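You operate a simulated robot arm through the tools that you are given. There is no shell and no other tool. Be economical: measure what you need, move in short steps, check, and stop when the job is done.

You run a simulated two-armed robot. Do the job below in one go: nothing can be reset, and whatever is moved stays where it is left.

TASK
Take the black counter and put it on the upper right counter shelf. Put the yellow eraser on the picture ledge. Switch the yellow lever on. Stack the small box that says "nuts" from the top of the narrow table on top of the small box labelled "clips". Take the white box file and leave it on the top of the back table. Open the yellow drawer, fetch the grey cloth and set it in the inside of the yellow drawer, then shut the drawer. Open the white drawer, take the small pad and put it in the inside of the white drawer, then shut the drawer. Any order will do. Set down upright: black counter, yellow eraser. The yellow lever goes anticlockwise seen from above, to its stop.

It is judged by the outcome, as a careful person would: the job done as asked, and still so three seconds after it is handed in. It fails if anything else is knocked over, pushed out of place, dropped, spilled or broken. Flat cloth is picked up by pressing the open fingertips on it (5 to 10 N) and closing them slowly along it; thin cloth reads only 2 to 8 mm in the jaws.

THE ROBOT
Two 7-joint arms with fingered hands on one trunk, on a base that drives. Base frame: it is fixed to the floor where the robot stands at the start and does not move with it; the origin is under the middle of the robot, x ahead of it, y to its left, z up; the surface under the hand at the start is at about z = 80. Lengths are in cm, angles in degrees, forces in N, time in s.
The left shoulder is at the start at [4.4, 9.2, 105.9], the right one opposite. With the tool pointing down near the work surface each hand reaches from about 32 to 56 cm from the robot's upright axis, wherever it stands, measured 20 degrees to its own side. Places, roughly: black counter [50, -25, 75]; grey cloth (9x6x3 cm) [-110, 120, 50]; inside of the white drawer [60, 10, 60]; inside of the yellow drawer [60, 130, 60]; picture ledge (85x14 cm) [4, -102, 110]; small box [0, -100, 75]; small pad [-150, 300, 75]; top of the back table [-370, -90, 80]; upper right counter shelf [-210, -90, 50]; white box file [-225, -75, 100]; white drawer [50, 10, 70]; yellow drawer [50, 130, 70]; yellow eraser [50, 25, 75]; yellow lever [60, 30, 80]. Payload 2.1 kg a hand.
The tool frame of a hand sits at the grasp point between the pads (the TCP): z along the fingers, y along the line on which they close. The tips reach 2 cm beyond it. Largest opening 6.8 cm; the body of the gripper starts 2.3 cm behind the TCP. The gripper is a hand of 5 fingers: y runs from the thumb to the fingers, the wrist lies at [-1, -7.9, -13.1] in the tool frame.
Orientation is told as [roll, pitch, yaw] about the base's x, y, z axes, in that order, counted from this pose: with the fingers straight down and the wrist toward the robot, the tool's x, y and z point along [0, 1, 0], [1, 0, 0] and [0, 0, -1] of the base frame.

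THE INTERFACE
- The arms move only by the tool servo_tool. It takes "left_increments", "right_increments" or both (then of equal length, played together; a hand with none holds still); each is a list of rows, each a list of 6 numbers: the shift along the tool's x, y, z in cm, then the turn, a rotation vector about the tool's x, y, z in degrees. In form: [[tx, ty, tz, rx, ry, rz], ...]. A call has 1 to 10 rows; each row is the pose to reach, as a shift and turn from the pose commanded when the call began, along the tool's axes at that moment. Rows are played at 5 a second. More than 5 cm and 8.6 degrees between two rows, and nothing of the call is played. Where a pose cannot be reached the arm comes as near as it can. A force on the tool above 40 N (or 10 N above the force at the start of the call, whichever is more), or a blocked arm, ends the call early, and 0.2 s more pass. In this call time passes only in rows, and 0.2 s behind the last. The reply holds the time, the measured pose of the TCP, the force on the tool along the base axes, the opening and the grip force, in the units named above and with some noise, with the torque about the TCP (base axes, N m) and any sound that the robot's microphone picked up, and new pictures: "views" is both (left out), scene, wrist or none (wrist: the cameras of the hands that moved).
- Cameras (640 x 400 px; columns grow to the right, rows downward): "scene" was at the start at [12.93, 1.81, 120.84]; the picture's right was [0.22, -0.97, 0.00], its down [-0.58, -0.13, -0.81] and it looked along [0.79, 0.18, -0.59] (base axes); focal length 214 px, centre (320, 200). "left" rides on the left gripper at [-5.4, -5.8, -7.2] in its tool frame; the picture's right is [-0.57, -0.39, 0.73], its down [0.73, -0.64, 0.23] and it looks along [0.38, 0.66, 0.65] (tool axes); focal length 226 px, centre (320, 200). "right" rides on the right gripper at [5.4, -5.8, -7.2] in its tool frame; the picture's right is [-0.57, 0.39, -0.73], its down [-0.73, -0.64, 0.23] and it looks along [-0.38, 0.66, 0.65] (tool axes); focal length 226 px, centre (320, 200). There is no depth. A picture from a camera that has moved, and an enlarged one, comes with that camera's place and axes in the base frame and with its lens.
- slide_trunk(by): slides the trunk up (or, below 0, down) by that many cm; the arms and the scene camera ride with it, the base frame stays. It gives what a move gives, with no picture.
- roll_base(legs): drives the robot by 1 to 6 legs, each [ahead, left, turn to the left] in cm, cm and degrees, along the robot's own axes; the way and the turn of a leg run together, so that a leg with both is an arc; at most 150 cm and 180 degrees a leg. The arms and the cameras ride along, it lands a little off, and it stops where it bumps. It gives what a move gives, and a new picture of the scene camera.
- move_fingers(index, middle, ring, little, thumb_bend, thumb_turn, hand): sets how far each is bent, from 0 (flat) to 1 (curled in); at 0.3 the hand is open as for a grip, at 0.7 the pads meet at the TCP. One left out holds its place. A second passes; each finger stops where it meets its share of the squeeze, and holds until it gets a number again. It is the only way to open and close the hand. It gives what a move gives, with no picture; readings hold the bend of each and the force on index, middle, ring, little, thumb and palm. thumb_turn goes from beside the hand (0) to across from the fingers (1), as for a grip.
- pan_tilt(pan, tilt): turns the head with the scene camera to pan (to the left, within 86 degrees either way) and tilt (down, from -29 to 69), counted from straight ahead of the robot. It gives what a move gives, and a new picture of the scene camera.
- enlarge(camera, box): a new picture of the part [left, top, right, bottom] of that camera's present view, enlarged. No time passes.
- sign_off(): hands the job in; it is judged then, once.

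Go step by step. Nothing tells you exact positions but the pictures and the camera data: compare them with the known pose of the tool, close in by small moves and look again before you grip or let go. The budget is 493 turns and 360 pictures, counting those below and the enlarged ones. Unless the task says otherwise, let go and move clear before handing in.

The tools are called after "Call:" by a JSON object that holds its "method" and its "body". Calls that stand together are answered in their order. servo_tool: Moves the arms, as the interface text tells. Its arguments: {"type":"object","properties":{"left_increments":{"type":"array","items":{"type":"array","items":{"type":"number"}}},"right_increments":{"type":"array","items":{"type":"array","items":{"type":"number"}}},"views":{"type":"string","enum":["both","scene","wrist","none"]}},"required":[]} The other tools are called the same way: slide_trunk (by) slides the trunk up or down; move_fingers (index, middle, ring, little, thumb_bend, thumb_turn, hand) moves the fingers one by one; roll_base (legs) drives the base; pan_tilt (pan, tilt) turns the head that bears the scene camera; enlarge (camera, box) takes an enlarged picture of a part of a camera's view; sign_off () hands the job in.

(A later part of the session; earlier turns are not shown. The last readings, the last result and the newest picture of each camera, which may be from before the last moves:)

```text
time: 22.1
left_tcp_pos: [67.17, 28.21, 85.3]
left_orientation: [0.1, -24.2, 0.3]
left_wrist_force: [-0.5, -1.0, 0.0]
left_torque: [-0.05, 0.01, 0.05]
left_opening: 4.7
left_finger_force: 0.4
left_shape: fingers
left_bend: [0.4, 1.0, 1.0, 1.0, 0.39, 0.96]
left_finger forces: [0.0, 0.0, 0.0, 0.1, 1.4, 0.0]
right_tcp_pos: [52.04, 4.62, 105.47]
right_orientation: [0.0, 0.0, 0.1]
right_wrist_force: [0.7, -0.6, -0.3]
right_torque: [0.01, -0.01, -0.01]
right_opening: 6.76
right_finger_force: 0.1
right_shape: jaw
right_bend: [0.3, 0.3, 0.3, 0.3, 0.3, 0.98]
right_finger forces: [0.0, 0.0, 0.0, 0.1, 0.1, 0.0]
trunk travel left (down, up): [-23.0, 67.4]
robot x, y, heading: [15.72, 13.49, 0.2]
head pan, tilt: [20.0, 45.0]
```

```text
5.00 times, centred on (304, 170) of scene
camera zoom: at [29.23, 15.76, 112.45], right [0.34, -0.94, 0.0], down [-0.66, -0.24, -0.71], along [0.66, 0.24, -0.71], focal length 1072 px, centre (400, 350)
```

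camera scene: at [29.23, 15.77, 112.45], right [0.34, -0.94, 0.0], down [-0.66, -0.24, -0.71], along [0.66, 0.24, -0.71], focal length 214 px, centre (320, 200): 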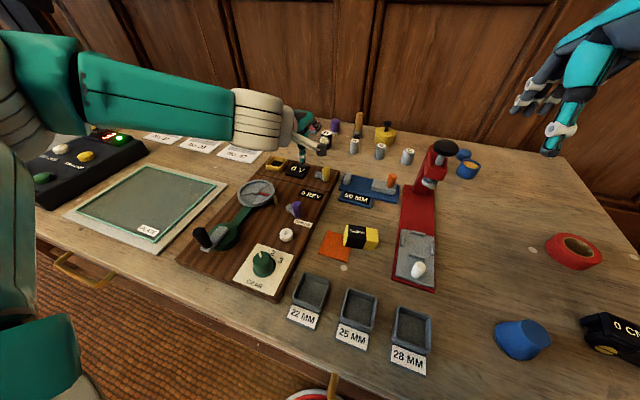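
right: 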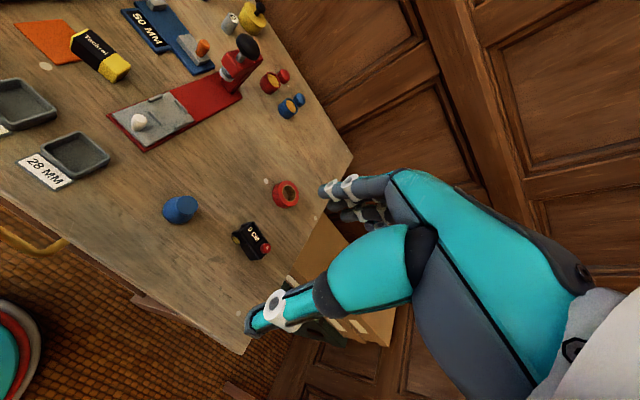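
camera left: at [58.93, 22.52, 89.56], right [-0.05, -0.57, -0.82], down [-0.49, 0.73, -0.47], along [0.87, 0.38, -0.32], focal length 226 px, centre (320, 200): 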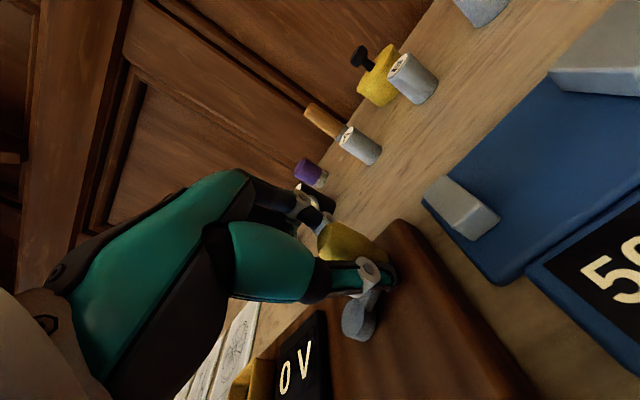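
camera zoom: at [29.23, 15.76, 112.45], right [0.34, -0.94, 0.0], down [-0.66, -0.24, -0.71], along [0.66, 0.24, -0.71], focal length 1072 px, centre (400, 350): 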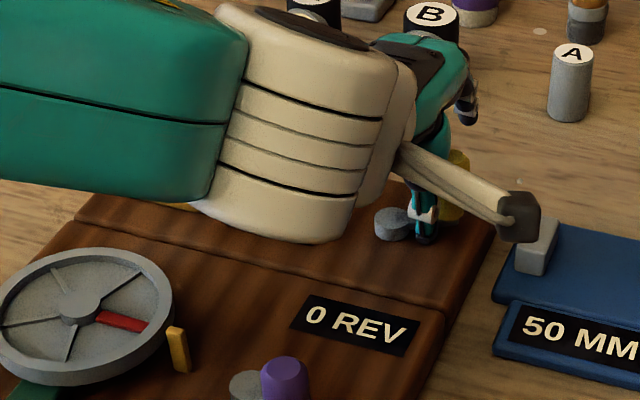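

Call:
{"method": "servo_tool", "body": {"left_increments": [[0, -0.6, -1, 0, 0, 0], [0, -0.5, -5, 0, 0, 0], [2, -3, -8, 0, 0, 0], [5, -6, -10, 0, 0, 0]], "views": "wrist"}}

Call:
{"method": "enlarge", "body": {"camera": "left", "box": [360, 200, 600, 350]}}

Call:
{"method": "enlarge", "body": {"camera": "scene", "box": [240, 130, 368, 210]}}

```text
time: 23.1
left_tcp_pos: [57.83, 33.17, 92.07]
left_orientation: [0.0, -24.1, 0.3]
left_wrist_force: [-1.0, 0.5, -0.2]
left_torque: [0.0, 0.01, 0.0]
left_opening: 4.61
left_finger_force: 0.0
left_shape: fingers
left_bend: [0.4, 1.0, 1.0, 1.0, 0.4, 0.98]
left_finger forces: [0.0, 0.0, 0.1, 0.0, 0.0, 0.0]
right_tcp_pos: [52.08, 4.67, 105.43]
right_orientation: [0.1, 0.1, 0.0]
right_wrist_force: [0.0, 0.3, -0.1]
right_torque: [-0.03, 0.02, -0.01]
right_opening: 6.75
right_finger_force: 0.0
right_shape: jaw
right_bend: [0.3, 0.3, 0.3, 0.3, 0.3, 0.98]
right_finger forces: [0.0, 0.0, 0.0, 0.0, 0.0, 0.0]
trunk travel left (down, up): [-23.0, 67.4]
robot x, y, heading: [16.11, 12.99, -0.0]
head pan, tilt: [20.0, 45.0]
camera left: at [49.61, 27.54, 96.2], right [-0.05, -0.57, -0.82], down [-0.49, 0.73, -0.47], along [0.87, 0.38, -0.32], focal length 226 px, centre (320, 200)
```

left: 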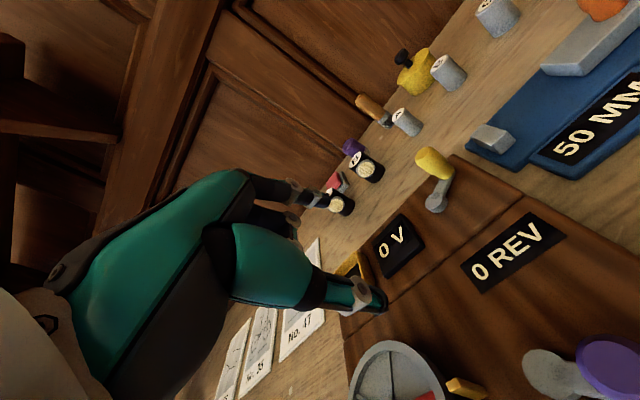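

```text
2.67 times, centred on (480, 275) of left
camera zoom: at [49.61, 27.54, 96.2], right [-0.05, -0.57, -0.82], down [-0.49, 0.73, -0.47], along [0.87, 0.38, -0.32], focal length 603 px, centre (-107, 0)
```

zoom: 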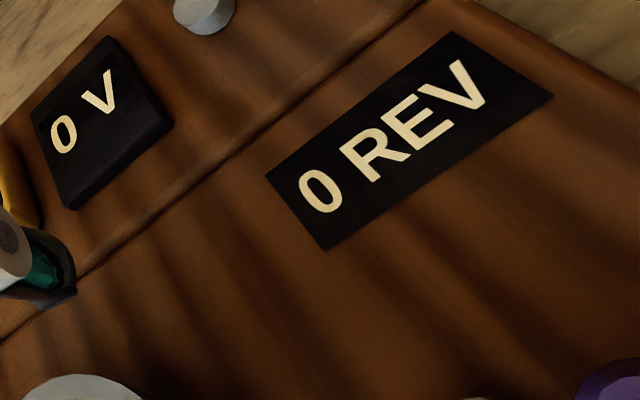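

```text
5.00 times, centred on (304, 170) of scene
camera zoom: at [29.24, 15.76, 112.45], right [0.34, -0.94, 0.0], down [-0.66, -0.24, -0.71], along [0.66, 0.24, -0.71], focal length 1072 px, centre (400, 350)
```

zoom: 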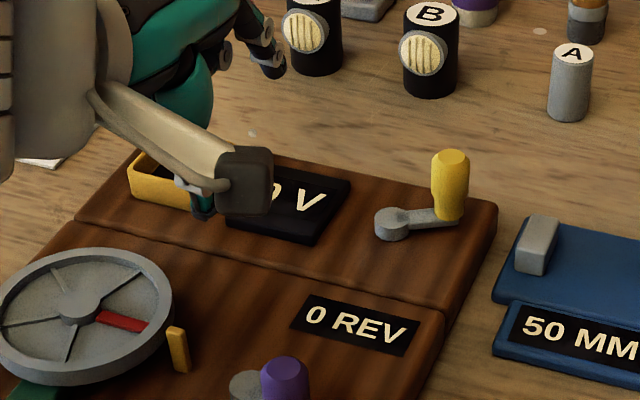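

The lever has turned about 60°. To be sure it's at its stop, I'll push the peg again with the thumb and watch the force.

Call:
{"method": "servo_tool", "body": {"left_increments": [[-2.2, 2.1, 1.5, 0, 0, 0], [-4.4, 4.2, 3, 0, 0, 0], [-6.4, 6.3, 4.5, 0, 0, 0], [-6.4, 5.2, 6.8, 0, 0, 0], [-6.4, 4.2, 9.1, 0, 0, 0]], "views": "none"}}

Call:
{"method": "servo_tool", "body": {"left_increments": [[0.3, 0.4, 0.2, 0, 0, 0], [0.6, 0.8, 0.4, 0, 0, 0], [0.9, 1.2, 0.6, 0, 0, 0], [1.2, 1.6, 0.8, 0, 0, 0]], "views": "wrist"}}

```text
time: 24.4
left_tcp_pos: [65.3, 26.75, 85.41]
left_orientation: [-0.1, -24.2, 0.3]
left_wrist_force: [0.3, -1.0, -0.2]
left_torque: [-0.02, -0.02, 0.02]
left_opening: 4.61
left_finger_force: 0.0
left_shape: fingers
left_bend: [0.4, 1.0, 1.0, 1.0, 0.4, 0.98]
left_finger forces: [0.0, 0.0, 0.0, 0.1, 0.1, 0.0]
right_tcp_pos: [51.96, 4.71, 105.28]
right_orientation: [0.0, 0.1, 0.1]
right_wrist_force: [-0.2, 0.8, -0.3]
right_torque: [-0.03, 0.0, -0.01]
right_opening: 6.77
right_finger_force: 0.1
right_shape: jaw
right_bend: [0.3, 0.3, 0.3, 0.3, 0.3, 0.98]
right_finger forces: [0.1, 0.0, 0.1, 0.0, 0.0, 0.0]
trunk travel left (down, up): [-23.0, 67.4]
robot x, y, heading: [15.83, 13.04, 0.4]
head pan, tilt: [20.0, 45.0]
```

```text
time: 25.4
left_tcp_pos: [67.15, 28.0, 85.39]
left_orientation: [-0.1, -24.1, 0.3]
left_wrist_force: [-0.5, -0.3, 1.4]
left_torque: [0.01, 0.0, 0.0]
left_opening: 4.64
left_finger_force: 1.0
left_shape: fingers
left_bend: [0.4, 1.0, 1.0, 1.0, 0.39, 0.97]
left_finger forces: [0.0, 0.1, 0.0, 0.0, 0.6, 0.0]
right_tcp_pos: [51.95, 4.69, 105.41]
right_orientation: [0.0, 0.2, 0.1]
right_wrist_force: [0.6, -0.5, 0.5]
right_torque: [-0.03, -0.04, 0.01]
right_opening: 6.77
right_finger_force: 0.1
right_shape: jaw
right_bend: [0.3, 0.3, 0.3, 0.3, 0.3, 0.98]
right_finger forces: [0.0, 0.0, 0.1, 0.1, 0.0, 0.1]
trunk travel left (down, up): [-23.0, 67.4]
robot x, y, heading: [15.96, 13.35, 0.0]
head pan, tilt: [20.0, 45.0]
camera left: at [58.89, 22.39, 89.53], right [-0.05, -0.57, -0.82], down [-0.49, 0.73, -0.47], along [0.87, 0.38, -0.32], focal length 226 px, centre (320, 200)
```

left: 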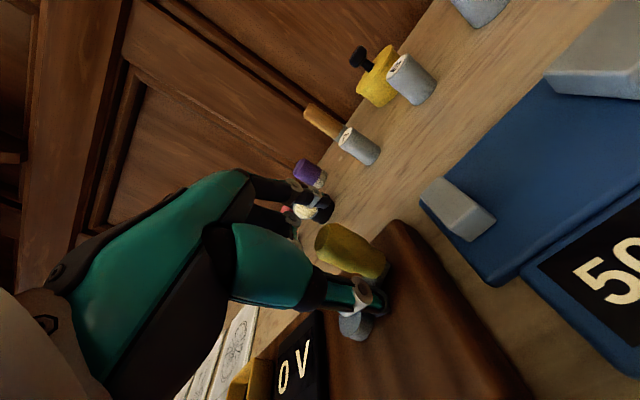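

Call:
{"method": "servo_tool", "body": {"left_increments": [[0.15, 0.3, 0.15, 0, 0, 0], [0.3, 0.6, 0.3, 0, 0, 0], [0.45, 0.9, 0.4, 0, 0, 0]], "views": "wrist"}}

```text
time: 26.1
left_tcp_pos: [67.94, 28.33, 85.5]
left_orientation: [0.0, -24.1, 0.2]
left_wrist_force: [-4.6, -2.2, 1.8]
left_torque: [-0.08, 0.17, 0.07]
left_opening: 5.44
left_finger_force: 2.8
left_shape: fingers
left_bend: [0.4, 1.0, 1.0, 1.0, 0.29, 0.94]
left_finger forces: [0.1, 0.0, 0.0, 0.1, 5.5, 0.0]
right_tcp_pos: [51.92, 4.69, 105.52]
right_orientation: [0.1, 0.0, 0.1]
right_wrist_force: [-0.1, 1.1, 0.8]
right_torque: [0.01, -0.01, 0.01]
right_opening: 6.76
right_finger_force: 0.2
right_shape: jaw
right_bend: [0.3, 0.3, 0.3, 0.3, 0.3, 0.98]
right_finger forces: [0.0, 0.1, 0.0, 0.0, 0.0, 0.0]
trunk travel left (down, up): [-23.0, 67.4]
robot x, y, heading: [15.62, 12.96, 0.1]
head pan, tilt: [20.0, 45.0]
camera left: at [59.83, 22.82, 89.55], right [-0.05, -0.57, -0.82], down [-0.49, 0.73, -0.47], along [0.87, 0.38, -0.32], focal length 226 px, centre (320, 200)
```

left: 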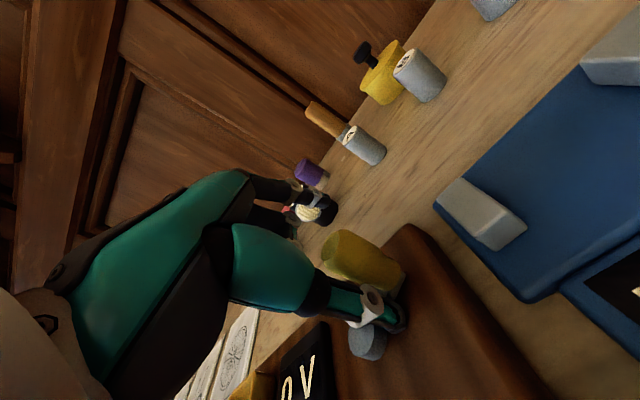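

The lever doesn't move further under 5.5 N, so it's at its stop. I retreat and turn to the eraser.

Call:
{"method": "servo_tool", "body": {"left_increments": [[0, -0.8, -1, 0, 0, 0], [0, -0.7, -5, 0, 0, 0], [0, -2, -9, 0, 0, 0], [-1, -5.5, -12, 8, 0, 0], [-3, -9, -14, 16, 0, 0], [-6, -12, -16, 24, 0, 0]], "views": "none"}}

Call:
{"method": "move_fingers", "body": {"hand": "left", "index": 0.3, "middle": 0.3, "ring": 0.3, "little": 0.3, "thumb_bend": 0.3, "thumb_turn": 1}}

Call:
{"method": "servo_tool", "body": {"left_increments": [[0, 0, 0.1, 0, 0, 0]], "views": "both"}}

```text
time: 27.6
left_tcp_pos: [50.32, 22.3, 95.34]
left_orientation: [0.1, 0.0, 0.2]
left_wrist_force: [0.1, -0.4, 0.1]
left_torque: [0.01, 0.01, 0.02]
left_opening: 4.59
left_finger_force: 0.0
left_shape: fingers
left_bend: [0.4, 1.0, 1.0, 1.0, 0.4, 0.98]
left_finger forces: [0.0, 0.0, 0.0, 0.1, 0.0, 0.1]
right_tcp_pos: [51.9, 4.68, 105.34]
right_orientation: [-0.1, 0.0, 0.2]
right_wrist_force: [0.2, 0.0, 0.4]
right_torque: [0.03, 0.0, -0.02]
right_opening: 6.8
right_finger_force: 0.1
right_shape: jaw
right_bend: [0.3, 0.3, 0.3, 0.3, 0.3, 0.98]
right_finger forces: [0.0, 0.0, 0.1, 0.0, 0.0, 0.1]
trunk travel left (down, up): [-23.0, 67.4]
robot x, y, heading: [15.73, 13.04, 0.3]
head pan, tilt: [20.0, 45.0]
```

```text
time: 28.6
left_tcp_pos: [50.41, 22.2, 95.24]
left_orientation: [0.0, -0.2, 0.3]
left_wrist_force: [0.0, -0.2, 0.6]
left_torque: [-0.04, -0.04, 0.0]
left_opening: 6.21
left_finger_force: 0.0
left_shape: fingers
left_bend: [0.3, 0.3, 0.3, 0.3, 0.3, 0.98]
left_finger forces: [0.1, 0.0, 0.0, 0.1, 0.0, 0.1]
right_tcp_pos: [52.05, 4.74, 105.27]
right_orientation: [0.0, 0.1, 0.0]
right_wrist_force: [-0.2, 0.4, 0.2]
right_torque: [-0.02, -0.02, -0.01]
right_opening: 6.76
right_finger_force: 0.0
right_shape: jaw
right_bend: [0.3, 0.3, 0.3, 0.3, 0.3, 0.98]
right_finger forces: [0.1, 0.0, 0.1, 0.0, 0.0, 0.1]
trunk travel left (down, up): [-23.0, 67.4]
robot x, y, heading: [15.85, 12.74, 0.2]
head pan, tilt: [20.0, 45.0]
```

```text
time: 28.9
left_tcp_pos: [50.45, 22.21, 95.08]
left_orientation: [-0.1, -0.1, 0.3]
left_wrist_force: [-0.3, 0.3, 0.6]
left_torque: [0.0, 0.0, 0.01]
left_opening: 6.21
left_finger_force: 0.0
left_shape: fingers
left_bend: [0.3, 0.3, 0.3, 0.3, 0.3, 0.98]
left_finger forces: [0.1, 0.0, 0.0, 0.0, 0.0, 0.1]
right_tcp_pos: [51.92, 4.66, 105.47]
right_orientation: [0.0, 0.0, 0.1]
right_wrist_force: [-0.2, -1.0, 0.0]
right_torque: [-0.03, -0.01, -0.03]
right_opening: 6.77
right_finger_force: 0.2
right_shape: jaw
right_bend: [0.3, 0.3, 0.3, 0.3, 0.3, 0.98]
right_finger forces: [0.0, 0.0, 0.0, 0.0, 0.0, 0.0]
trunk travel left (down, up): [-23.0, 67.4]
robot x, y, heading: [15.88, 13.31, 0.2]
head pan, tilt: [20.0, 45.0]
camera scene: at [29.23, 15.77, 112.45], right [0.34, -0.94, 0.0], down [-0.66, -0.24, -0.71], along [0.66, 0.24, -0.71], focal length 214 px, centre (320, 200)
camera left: at [44.75, 16.73, 102.21], right [-0.38, -0.57, -0.73], down [-0.64, 0.73, -0.23], along [0.66, 0.38, -0.65], focal length 226 px, centre (320, 200)
```

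scene: 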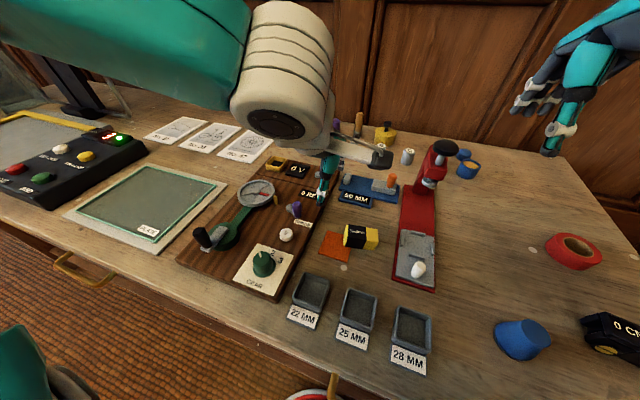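
left: 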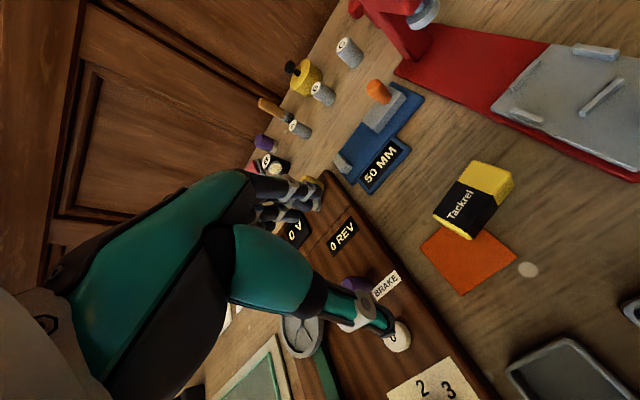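

Call:
{"method": "enlarge", "body": {"camera": "left", "box": [400, 140, 560, 240]}}

Call:
{"method": "enlarge", "body": {"camera": "scene", "box": [310, 200, 406, 260]}}

```text
4.00 times, centred on (480, 190) of left
camera zoom: at [44.75, 16.73, 102.21], right [-0.38, -0.57, -0.73], down [-0.64, 0.73, -0.23], along [0.66, 0.38, -0.65], focal length 904 px, centre (-320, 240)
```

zoom: 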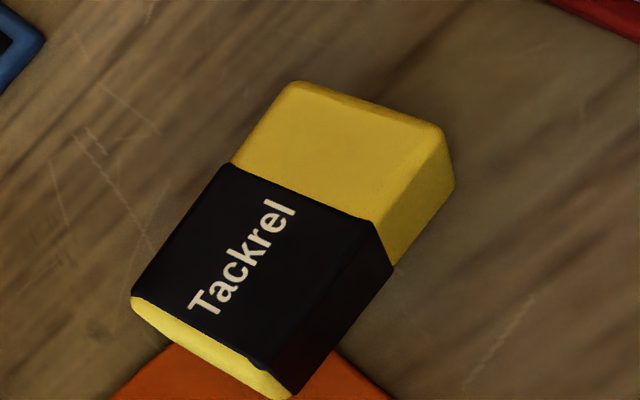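

```text
6.67 times, centred on (358, 230) of scene
camera zoom: at [29.23, 15.77, 112.45], right [0.34, -0.94, 0.0], down [-0.66, -0.24, -0.71], along [0.66, 0.24, -0.71], focal length 1430 px, centre (67, 0)
```

zoom: 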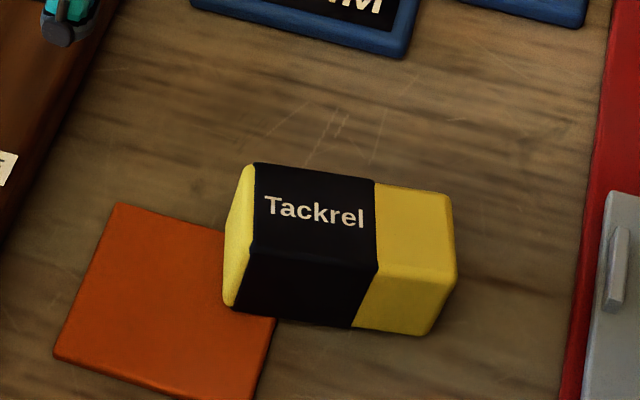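

The eraser lies label-up with its centre at about (52.1, 16.5), top z 82.2, turned some 10°. I'll go above it with the left hand.

Call:
{"method": "servo_tool", "body": {"left_increments": [[-2, 0.6, 1.2, 0, 0, -5], [-4, 1.2, 2.4, 0, 0, -10], [-5.7, 1.6, 6, 0, 0, -10]], "views": "both"}}

```text
time: 29.8
left_tcp_pos: [51.9, 18.63, 89.34]
left_orientation: [-0.1, -0.2, 10.4]
left_wrist_force: [0.2, 0.0, -0.1]
left_torque: [0.0, 0.02, -0.06]
left_opening: 6.21
left_finger_force: 0.1
left_shape: fingers
left_bend: [0.3, 0.3, 0.3, 0.3, 0.3, 0.98]
left_finger forces: [0.1, 0.1, 0.0, 0.0, 0.0, 0.0]
left hand out of reach, approached as far as the arm can: row 2, 3
right_tcp_pos: [51.97, 4.62, 105.32]
right_orientation: [0.0, 0.2, 0.0]
right_wrist_force: [-0.1, 0.9, 0.5]
right_torque: [-0.03, -0.01, -0.02]
right_opening: 6.77
right_finger_force: 0.1
right_shape: jaw
right_bend: [0.3, 0.3, 0.3, 0.3, 0.3, 0.98]
right_finger forces: [0.0, 0.0, 0.0, 0.0, 0.0, 0.0]
trunk travel left (down, up): [-23.0, 67.4]
robot x, y, heading: [15.68, 13.06, 0.2]
head pan, tilt: [20.0, 45.0]
camera scene: at [29.25, 15.77, 112.44], right [0.34, -0.94, 0.0], down [-0.66, -0.24, -0.71], along [0.66, 0.24, -0.71], focal length 214 px, centre (320, 200)
camera left: at [47.16, 12.14, 96.35], right [-0.28, -0.63, -0.73], down [-0.76, 0.61, -0.23], along [0.59, 0.49, -0.65], focal length 226 px, centre (320, 200)
```

scene: 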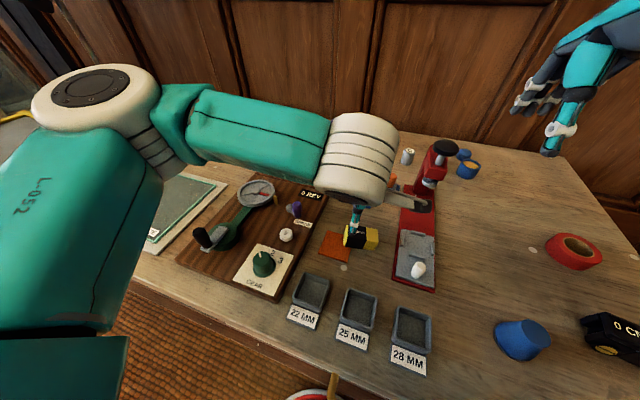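
left: 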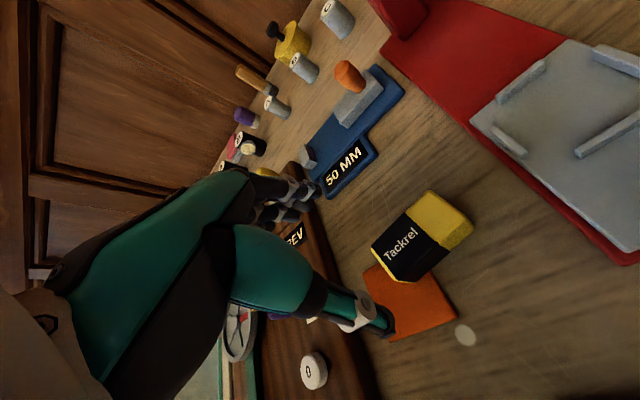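

The inner-side reach is short, so I lift and shift the base to the right.

Call:
{"method": "servo_tool", "body": {"left_increments": [[0, -1, -4, 0, 0, 0], [1, -3, -8, 0, 0, 0]], "views": "none"}}

Call:
{"method": "roll_base", "body": {"legs": [[-1, -12, 0]]}}

Call:
{"method": "servo_tool", "body": {"left_increments": [[3, 0, 0, 0, 0, 0], [6, 1.5, 2, 0, 0, 0], [8.5, 2.5, 4, 0, 0, 0]], "views": "both"}}

```text
time: 30.4
left_tcp_pos: [48.65, 18.95, 97.11]
left_orientation: [0.0, 0.1, 10.3]
left_wrist_force: [0.0, -0.2, -0.1]
left_torque: [0.01, -0.01, 0.01]
left_opening: 6.22
left_finger_force: 0.1
left_shape: fingers
left_bend: [0.3, 0.3, 0.3, 0.3, 0.3, 0.98]
left_finger forces: [0.1, 0.0, 0.1, 0.0, 0.0, 0.0]
right_tcp_pos: [51.89, 4.67, 105.4]
right_orientation: [-0.1, 0.1, 0.1]
right_wrist_force: [0.1, -0.6, -0.1]
right_torque: [-0.01, -0.04, -0.03]
right_opening: 6.77
right_finger_force: 0.1
right_shape: jaw
right_bend: [0.3, 0.3, 0.3, 0.3, 0.3, 0.98]
right_finger forces: [0.0, 0.1, 0.1, 0.0, 0.0, 0.0]
trunk travel left (down, up): [-23.0, 67.4]
robot x, y, heading: [16.27, 13.41, -0.0]
head pan, tilt: [20.0, 45.0]
```

```text
time: 31.6
left_tcp_pos: [47.83, 6.98, 97.14]
left_orientation: [-0.2, -0.1, 10.3]
left_wrist_force: [0.0, 0.2, 0.0]
left_torque: [-0.02, -0.01, 0.01]
left_opening: 6.25
left_finger_force: 0.1
left_shape: fingers
left_bend: [0.3, 0.3, 0.3, 0.3, 0.3, 0.98]
left_finger forces: [0.1, 0.0, 0.0, 0.0, 0.0, 0.1]
right_tcp_pos: [50.93, -7.36, 105.45]
right_orientation: [0.0, 0.1, 0.2]
right_wrist_force: [-0.7, -0.1, 0.5]
right_torque: [-0.03, 0.02, -0.02]
right_opening: 6.76
right_finger_force: 0.1
right_shape: jaw
right_bend: [0.3, 0.3, 0.3, 0.3, 0.3, 0.98]
right_finger forces: [0.1, 0.0, 0.0, 0.0, 0.0, 0.0]
trunk travel left (down, up): [-23.0, 67.4]
robot x, y, heading: [14.97, 1.06, -0.0]
head pan, tilt: [20.0, 45.0]
camera scene: at [28.29, 3.71, 112.45], right [0.34, -0.94, 0.0], down [-0.66, -0.24, -0.71], along [0.66, 0.24, -0.71], focal length 214 px, centre (320, 200)
```

scene: 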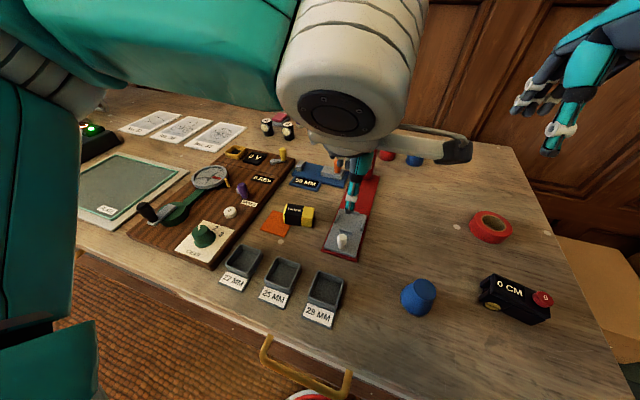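

```text
time: 32.4
left_tcp_pos: [48.65, 15.87, 93.17]
left_orientation: [-0.1, 0.1, 10.3]
left_wrist_force: [-0.9, -0.1, -0.7]
left_torque: [0.02, 0.02, -0.01]
left_opening: 6.22
left_finger_force: 0.0
left_shape: fingers
left_bend: [0.3, 0.3, 0.3, 0.3, 0.3, 0.98]
left_finger forces: [0.0, 0.0, 0.0, 0.1, 0.1, 0.1]
right_tcp_pos: [51.07, -7.5, 105.39]
right_orientation: [0.0, 0.1, 0.2]
right_wrist_force: [0.6, 0.3, -1.0]
right_torque: [-0.02, -0.02, 0.01]
right_opening: 6.75
right_finger_force: 0.2
right_shape: jaw
right_bend: [0.3, 0.3, 0.3, 0.3, 0.3, 0.98]
right_finger forces: [0.0, 0.1, 0.0, 0.0, 0.1, 0.0]
trunk travel left (down, up): [-23.0, 67.4]
robot x, y, heading: [15.41, 1.0, 0.4]
head pan, tilt: [20.0, 45.0]
camera scene: at [28.29, 3.7, 112.45], right [0.34, -0.94, 0.0], down [-0.66, -0.24, -0.71], along [0.66, 0.24, -0.71], focal length 214 px, centre (320, 200)
camera left: at [43.98, 9.31, 100.3], right [-0.28, -0.63, -0.73], down [-0.76, 0.61, -0.23], along [0.59, 0.49, -0.65], focal length 226 px, centre (320, 200)
```

scene: 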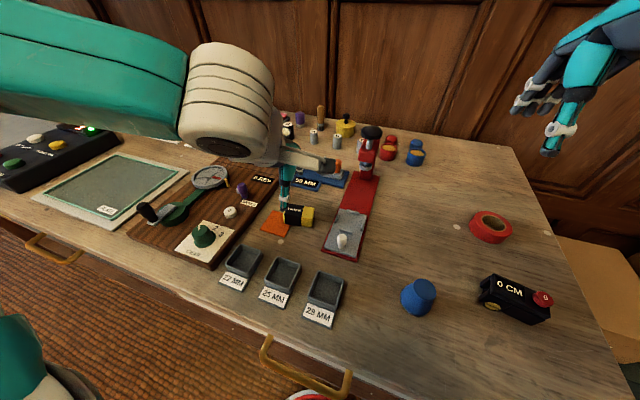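
left: 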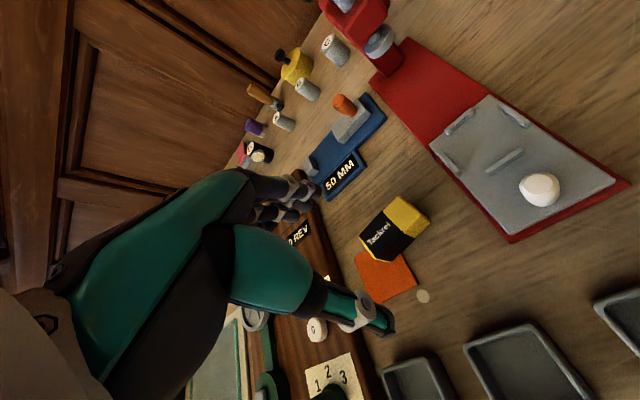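

Call:
{"method": "servo_tool", "body": {"left_increments": [[-0.1, 1.7, 3, 0, 0, 0], [-0.2, 3.3, 5.5, 0, 0, 0], [-0.2, 3.3, 7, 0, 0, 0]], "views": "both"}}

Call:
{"method": "enlarge", "body": {"camera": "left", "box": [240, 130, 480, 280]}}

Call:
{"method": "enlarge", "body": {"camera": "scene", "box": [240, 170, 368, 250]}}

```text
time: 33.2
left_tcp_pos: [51.9, 16.06, 86.12]
left_orientation: [-0.1, -0.1, 10.2]
left_wrist_force: [0.2, 0.6, 0.3]
left_torque: [-0.01, -0.01, -0.05]
left_opening: 6.2
left_finger_force: 0.1
left_shape: fingers
left_bend: [0.3, 0.3, 0.3, 0.3, 0.3, 0.98]
left_finger forces: [0.0, 0.0, 0.0, 0.0, 0.1, 0.1]
right_tcp_pos: [51.03, -7.37, 105.45]
right_orientation: [0.0, 0.1, 0.1]
right_wrist_force: [0.3, -0.7, 0.1]
right_torque: [-0.01, 0.02, 0.02]
right_opening: 6.78
right_finger_force: 0.0
right_shape: jaw
right_bend: [0.3, 0.3, 0.3, 0.3, 0.3, 0.98]
right_finger forces: [0.0, 0.1, 0.1, 0.0, 0.0, 0.1]
trunk travel left (down, up): [-23.0, 67.4]
robot x, y, heading: [14.95, 0.72, 0.2]
head pan, tilt: [20.0, 45.0]
camera scene: at [28.29, 3.71, 112.45], right [0.34, -0.94, 0.0], down [-0.66, -0.24, -0.71], along [0.66, 0.24, -0.71], focal length 214 px, centre (320, 200)
camera left: at [47.26, 9.66, 93.23], right [-0.28, -0.63, -0.73], down [-0.76, 0.61, -0.23], along [0.59, 0.49, -0.65], focal length 226 px, centre (320, 200)
```

scene: 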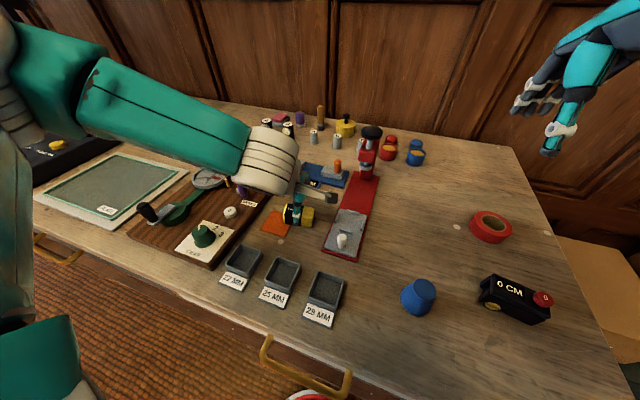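
left: 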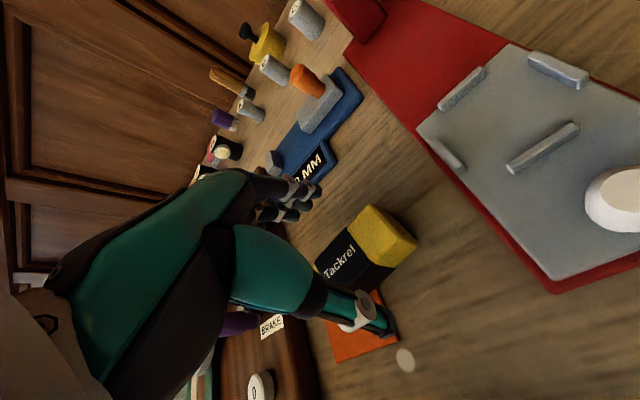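

```text
2.67 times, centred on (360, 205) of left
camera zoom: at [47.26, 9.66, 93.23], right [-0.28, -0.63, -0.73], down [-0.76, 0.61, -0.23], along [0.59, 0.49, -0.65], focal length 603 px, centre (213, 187)
```

zoom: 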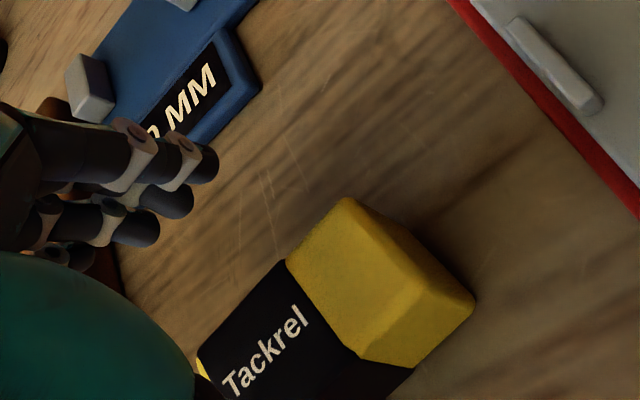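

```text
5.00 times, centred on (304, 210) of scene
camera zoom: at [28.29, 3.71, 112.45], right [0.34, -0.94, 0.0], down [-0.66, -0.24, -0.71], along [0.66, 0.24, -0.71], focal length 1072 px, centre (400, 150)
```

zoom: 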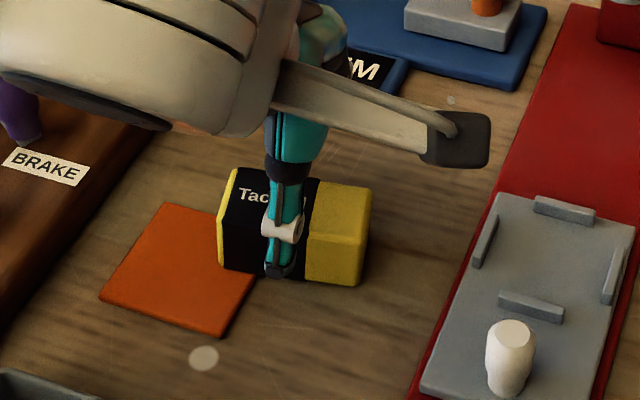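

Call:
{"method": "servo_tool", "body": {"left_increments": [[0, 0, 2, 0, 0, 0], [0, 0, 2.8, 0, 0, 0], [0, 0, 3.3, 0, 0, 0]], "views": "both"}}

Call:
{"method": "enlarge", "body": {"camera": "scene", "box": [240, 170, 368, 250]}}

```text
time: 34.0
left_tcp_pos: [51.99, 16.1, 82.96]
left_orientation: [-0.1, 0.0, 10.3]
left_wrist_force: [0.0, 0.2, -0.5]
left_torque: [-0.04, 0.02, 0.03]
left_opening: 6.22
left_finger_force: 0.0
left_shape: fingers
left_bend: [0.3, 0.3, 0.3, 0.3, 0.3, 0.98]
left_finger forces: [0.1, 0.0, 0.1, 0.1, 0.1, 0.0]
right_tcp_pos: [51.02, -7.33, 105.34]
right_orientation: [0.0, 0.1, 0.2]
right_wrist_force: [0.0, -0.4, 0.5]
right_torque: [-0.03, 0.01, 0.0]
right_opening: 6.79
right_finger_force: 0.0
right_shape: jaw
right_bend: [0.3, 0.3, 0.3, 0.3, 0.3, 0.98]
right_finger forces: [0.1, 0.0, 0.0, 0.1, 0.1, 0.0]
trunk travel left (down, up): [-23.0, 67.4]
robot x, y, heading: [15.22, 1.4, 0.3]
head pan, tilt: [20.0, 45.0]
camera scene: at [28.29, 3.7, 112.45], right [0.34, -0.94, 0.0], down [-0.66, -0.24, -0.71], along [0.66, 0.24, -0.71], focal length 214 px, centre (320, 200)
camera left: at [47.27, 9.72, 89.92], right [-0.28, -0.63, -0.73], down [-0.76, 0.61, -0.23], along [0.59, 0.49, -0.65], focal length 226 px, centre (320, 200)
```

scene: 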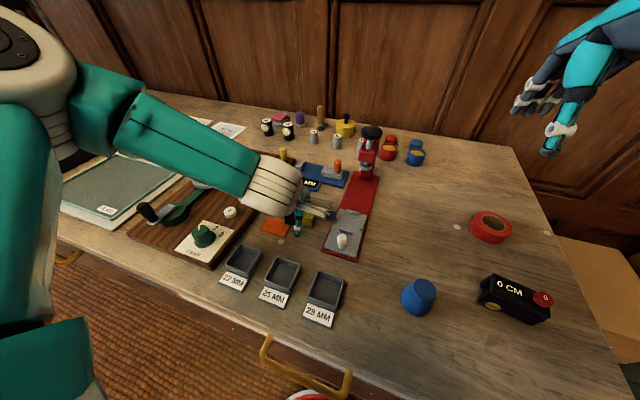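
left: 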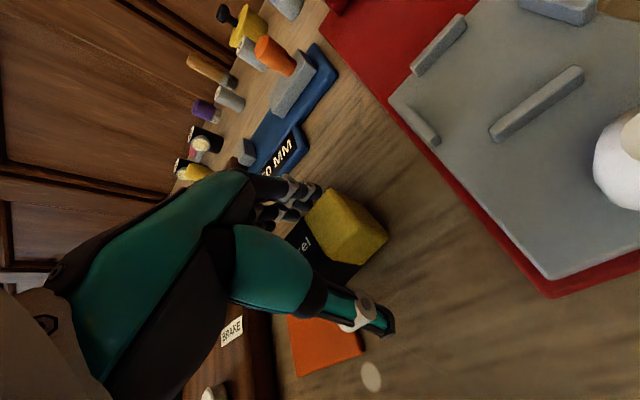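

```text
5.00 times, centred on (304, 210) of scene
camera zoom: at [28.29, 3.7, 112.45], right [0.34, -0.94, 0.0], down [-0.66, -0.24, -0.71], along [0.66, 0.24, -0.71], focal length 1072 px, centre (400, 150)
```

zoom: 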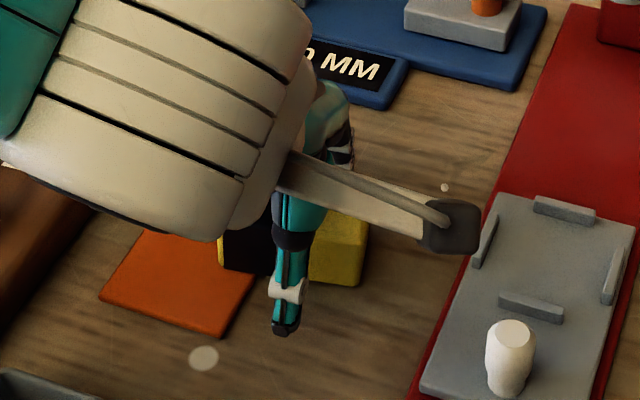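

Call:
{"method": "move_fingers", "body": {"hand": "left", "index": 0.5, "middle": 0.5, "ring": 0.5, "little": 0.5, "thumb_bend": 0.48}}

Call:
{"method": "enlarge", "body": {"camera": "left", "box": [240, 130, 480, 280]}}

```text
time: 35.0
left_tcp_pos: [52.03, 16.13, 82.83]
left_orientation: [-0.1, -0.1, 10.2]
left_wrist_force: [-0.5, -0.3, 1.2]
left_torque: [-0.02, -0.02, 0.02]
left_opening: 3.1
left_finger_force: 0.1
left_shape: fingers
left_bend: [0.5, 0.5, 0.5, 0.5, 0.48, 1.0]
left_finger forces: [0.1, 0.0, 0.0, 0.0, 0.0, 0.1]
right_tcp_pos: [51.13, -7.41, 105.39]
right_orientation: [0.0, 0.1, 0.2]
right_wrist_force: [-0.5, -0.6, 0.3]
right_torque: [0.0, -0.01, 0.01]
right_opening: 6.78
right_finger_force: 0.1
right_shape: jaw
right_bend: [0.3, 0.3, 0.3, 0.3, 0.3, 0.98]
right_finger forces: [0.1, 0.0, 0.1, 0.0, 0.0, 0.0]
trunk travel left (down, up): [-23.0, 67.4]
robot x, y, heading: [14.83, 1.28, 0.2]
head pan, tilt: [20.0, 45.0]
```

```text
2.67 times, centred on (360, 205) of left
camera zoom: at [47.27, 9.72, 89.94], right [-0.28, -0.63, -0.73], down [-0.76, 0.61, -0.23], along [0.59, 0.49, -0.65], focal length 603 px, centre (213, 187)
```

zoom: 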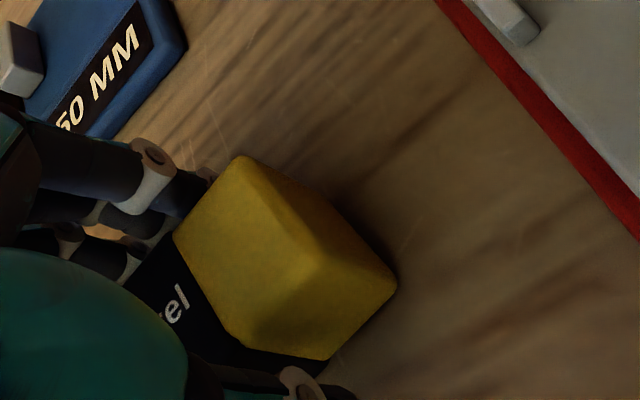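

Call:
{"method": "move_fingers", "body": {"hand": "left", "index": 0.6, "middle": 0.6, "ring": 0.6, "little": 0.6, "thumb_bend": 0.56}}

Call:
{"method": "enlarge", "body": {"camera": "scene", "box": [240, 170, 368, 250]}}

```text
time: 36.0
left_tcp_pos: [52.04, 16.07, 82.86]
left_orientation: [-0.2, -0.2, 10.3]
left_wrist_force: [-0.4, -0.1, 0.2]
left_torque: [0.02, -0.01, -0.03]
left_opening: 2.12
left_finger_force: 2.1
left_shape: fingers
left_bend: [0.57, 0.58, 0.58, 0.6, 0.52, 1.0]
left_finger forces: [1.0, 0.9, 0.5, 0.2, 2.2, 0.0]
right_tcp_pos: [50.94, -7.35, 105.44]
right_orientation: [0.0, 0.1, 0.3]
right_wrist_force: [-0.4, -0.4, 0.1]
right_torque: [0.0, 0.01, -0.03]
right_opening: 6.76
right_finger_force: 0.0
right_shape: jaw
right_bend: [0.3, 0.3, 0.3, 0.3, 0.3, 0.98]
right_finger forces: [0.1, 0.0, 0.1, 0.0, 0.0, 0.0]
trunk travel left (down, up): [-23.0, 67.4]
robot x, y, heading: [15.13, 1.34, 0.1]
head pan, tilt: [20.0, 45.0]
```

```text
5.00 times, centred on (304, 210) of scene
camera zoom: at [28.29, 3.71, 112.45], right [0.34, -0.94, 0.0], down [-0.66, -0.24, -0.71], along [0.66, 0.24, -0.71], focal length 1072 px, centre (400, 150)
```

zoom: 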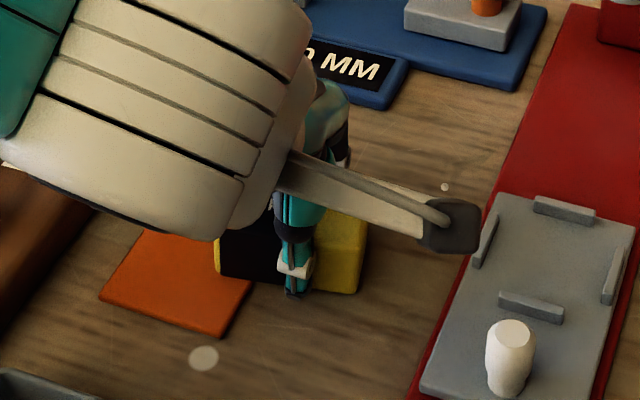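

Call:
{"method": "move_fingers", "body": {"hand": "left", "index": 0.72, "middle": 0.72, "ring": 0.72, "little": 0.72, "thumb_bend": 0.68}}

Call:
{"method": "servo_tool", "body": {"left_increments": [[0, 0, -1, 0, 0, 0], [0, 0, -3, 0, 0, 0]], "views": "both"}}

```text
time: 37.0
left_tcp_pos: [52.08, 16.17, 82.86]
left_orientation: [-0.1, -0.1, 10.4]
left_wrist_force: [-1.0, -0.5, -0.7]
left_torque: [0.0, -0.02, -0.01]
left_opening: 2.01
left_finger_force: 11.0
left_shape: fingers
left_bend: [0.61, 0.65, 0.66, 0.71, 0.49, 0.98]
left_finger forces: [4.2, 2.9, 2.3, 1.4, 10.7, 0.1]
right_tcp_pos: [51.04, -7.47, 105.24]
right_orientation: [0.1, 0.0, 0.2]
right_wrist_force: [1.1, 0.4, -0.9]
right_torque: [0.02, 0.01, 0.0]
right_opening: 6.78
right_finger_force: 0.1
right_shape: jaw
right_bend: [0.3, 0.3, 0.3, 0.3, 0.3, 0.98]
right_finger forces: [0.0, 0.0, 0.0, 0.0, 0.1, 0.0]
trunk travel left (down, up): [-23.0, 67.4]
robot x, y, heading: [14.94, 0.77, 0.3]
head pan, tilt: [20.0, 45.0]
```

```text
time: 37.6
left_tcp_pos: [52.06, 16.08, 85.92]
left_orientation: [-0.1, 0.0, 10.3]
left_wrist_force: [0.6, -0.3, -0.9]
left_torque: [0.0, -0.04, -0.01]
left_opening: 1.97
left_finger_force: 10.2
left_shape: fingers
left_bend: [0.61, 0.65, 0.66, 0.71, 0.49, 0.98]
left_finger forces: [4.2, 2.9, 2.2, 1.4, 10.7, 0.0]
right_tcp_pos: [51.09, -7.31, 105.31]
right_orientation: [0.0, 0.0, 0.2]
right_wrist_force: [-0.2, -1.0, 0.2]
right_torque: [0.01, 0.02, 0.02]
right_opening: 6.78
right_finger_force: 0.0
right_shape: jaw
right_bend: [0.3, 0.3, 0.3, 0.3, 0.3, 0.98]
right_finger forces: [0.0, 0.0, 0.1, 0.1, 0.0, 0.0]
trunk travel left (down, up): [-23.0, 67.4]
robot x, y, heading: [14.89, 0.9, 0.2]
head pan, tilt: [20.0, 45.0]
camera scene: at [28.29, 3.71, 112.45], right [0.34, -0.94, 0.0], down [-0.66, -0.24, -0.71], along [0.66, 0.24, -0.71], focal length 214 px, centre (320, 200)
camera left: at [47.36, 9.69, 92.91], right [-0.28, -0.63, -0.73], down [-0.76, 0.61, -0.23], along [0.59, 0.49, -0.65], focal length 226 px, centre (320, 200)
```

scene: 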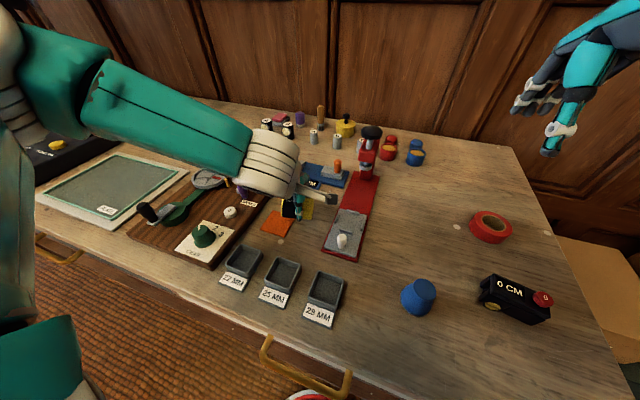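
left: 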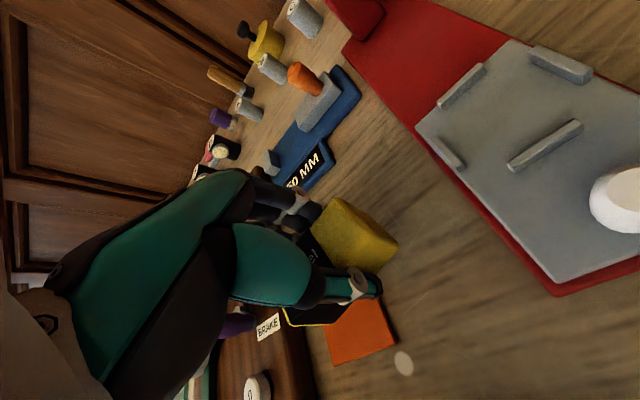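

The eraser is held. I lift the left hand and bring the right hand over the black counter.

Call:
{"method": "servo_tool", "body": {"left_increments": [[0, 0, -3, 0, 0, 0], [0, -2, -6, 0, 0, 0], [0, -5, -9, 0, 0, 0], [0, -8, -11, 0, 0, 0]], "right_increments": [[-2.4, -1.2, 2, 0, 0, 0], [-4.8, -2.5, 4.5, 0, 0, 0], [-7.2, -3.8, 7, 0, 0, 0], [-9.6, -5, 10, 0, 0, 0]], "views": "both"}}

Call:
{"method": "enlarge", "body": {"camera": "right", "box": [160, 150, 400, 300]}}

Call:
{"method": "pan_tilt", "body": {"pan": -25, "tilt": 50}}

```text
time: 38.6
left_tcp_pos: [44.26, 14.85, 96.81]
left_orientation: [-0.1, -0.1, 10.3]
left_wrist_force: [-0.9, 0.4, -0.5]
left_torque: [0.02, -0.02, 0.0]
left_opening: 1.96
left_finger_force: 10.3
left_shape: fingers
left_bend: [0.61, 0.65, 0.67, 0.71, 0.48, 0.98]
left_finger forces: [4.1, 2.9, 2.2, 1.2, 10.3, 0.0]
right_tcp_pos: [45.93, -17.12, 95.16]
right_orientation: [0.0, 0.0, 0.2]
right_wrist_force: [-0.2, 0.1, -0.4]
right_torque: [0.03, 0.03, 0.03]
right_opening: 6.76
right_finger_force: 0.1
right_shape: jaw
right_bend: [0.3, 0.3, 0.3, 0.3, 0.3, 0.98]
right_finger forces: [0.1, 0.0, 0.1, 0.0, 0.0, 0.0]
trunk travel left (down, up): [-23.0, 67.4]
robot x, y, heading: [14.9, 1.0, 0.2]
head pan, tilt: [20.0, 45.0]
camera scene: at [28.29, 3.71, 112.45], right [0.34, -0.94, 0.0], down [-0.66, -0.24, -0.71], along [0.66, 0.24, -0.71], focal length 214 px, centre (320, 200)
camera right: at [40.15, -11.73, 102.35], right [0.39, -0.56, 0.73], down [-0.64, -0.74, -0.23], along [0.66, -0.38, -0.65], focal length 226 px, centre (320, 200)
camera left: at [39.53, 8.29, 103.9], right [-0.28, -0.63, -0.73], down [-0.76, 0.61, -0.23], along [0.59, 0.49, -0.65], focal length 226 px, centre (320, 200)
```

scene: 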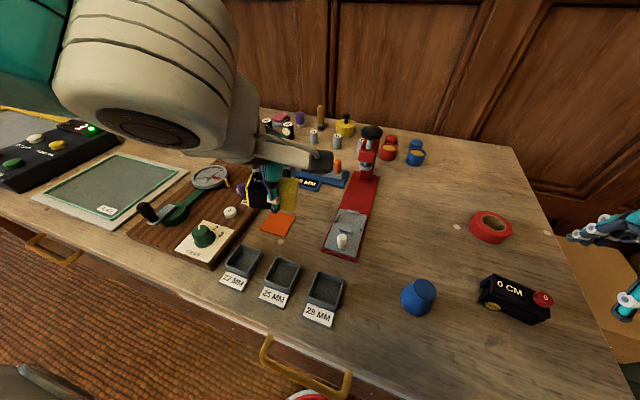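
right: 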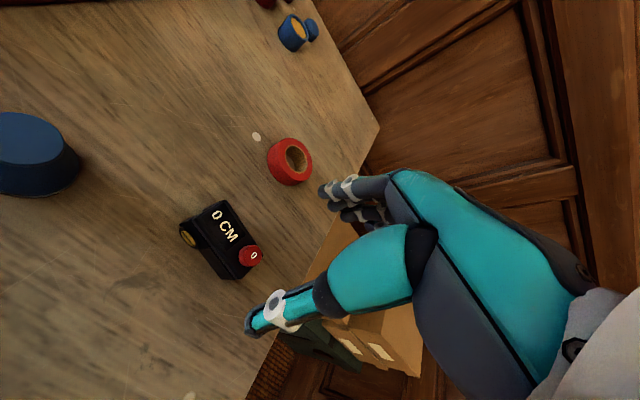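
left: 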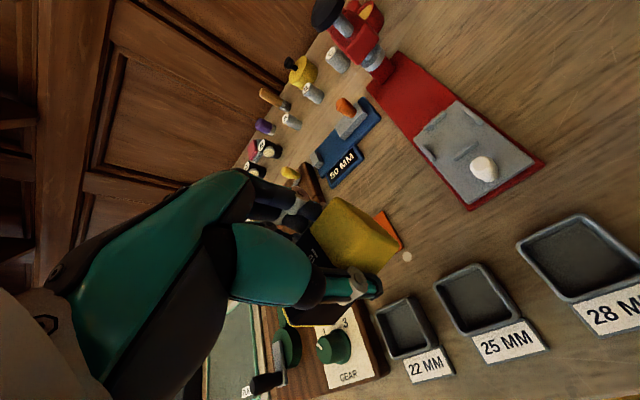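

```text
2.67 times, centred on (280, 225) of right
camera zoom: at [40.15, -11.73, 102.35], right [0.39, -0.56, 0.73], down [-0.64, -0.74, -0.23], along [0.66, -0.38, -0.65], focal length 603 px, centre (427, 133)
```

zoom: 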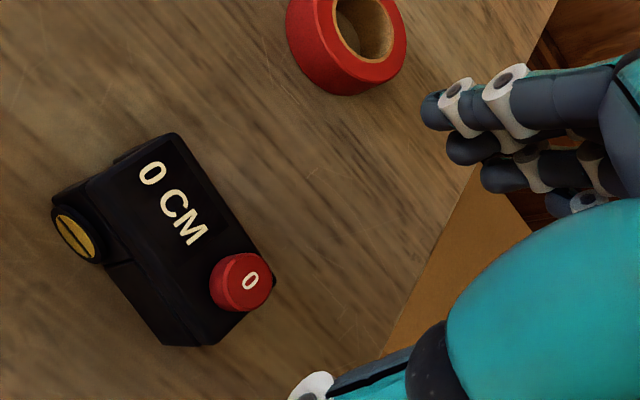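

```text
time: 39.7
left_tcp_pos: [44.32, 14.8, 96.8]
left_orientation: [-0.1, -0.1, 10.3]
left_wrist_force: [0.6, -0.1, 0.0]
left_torque: [-0.01, 0.02, 0.0]
left_opening: 1.98
left_finger_force: 10.1
left_shape: fingers
left_bend: [0.61, 0.65, 0.67, 0.71, 0.48, 0.98]
left_finger forces: [4.0, 2.8, 2.2, 1.1, 10.1, 0.1]
right_tcp_pos: [45.97, -17.04, 95.24]
right_orientation: [-0.1, 0.1, 0.1]
right_wrist_force: [0.3, 0.1, 0.5]
right_torque: [0.01, 0.0, 0.01]
right_opening: 6.78
right_finger_force: 0.0
right_shape: jaw
right_bend: [0.3, 0.3, 0.3, 0.3, 0.3, 0.98]
right_finger forces: [0.1, 0.1, 0.0, 0.0, 0.0, 0.0]
trunk travel left (down, up): [-23.0, 67.4]
robot x, y, heading: [14.88, 0.98, 0.1]
head pan, tilt: [-25.0, 50.0]
camera scene: at [27.64, -2.33, 111.76], right [-0.42, -0.91, 0.0], down [-0.7, 0.32, -0.64], along [0.58, -0.27, -0.77], focal length 214 px, centre (320, 200)
```

scene: 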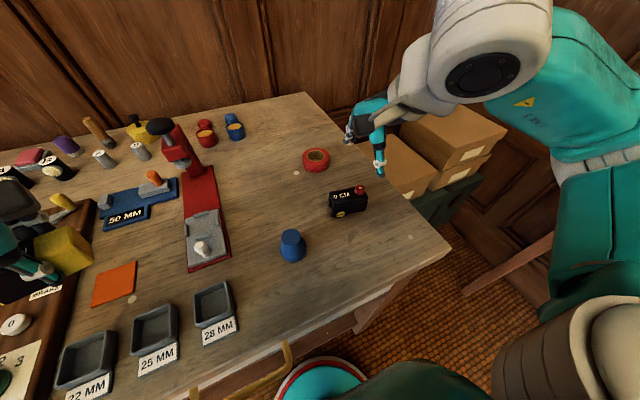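

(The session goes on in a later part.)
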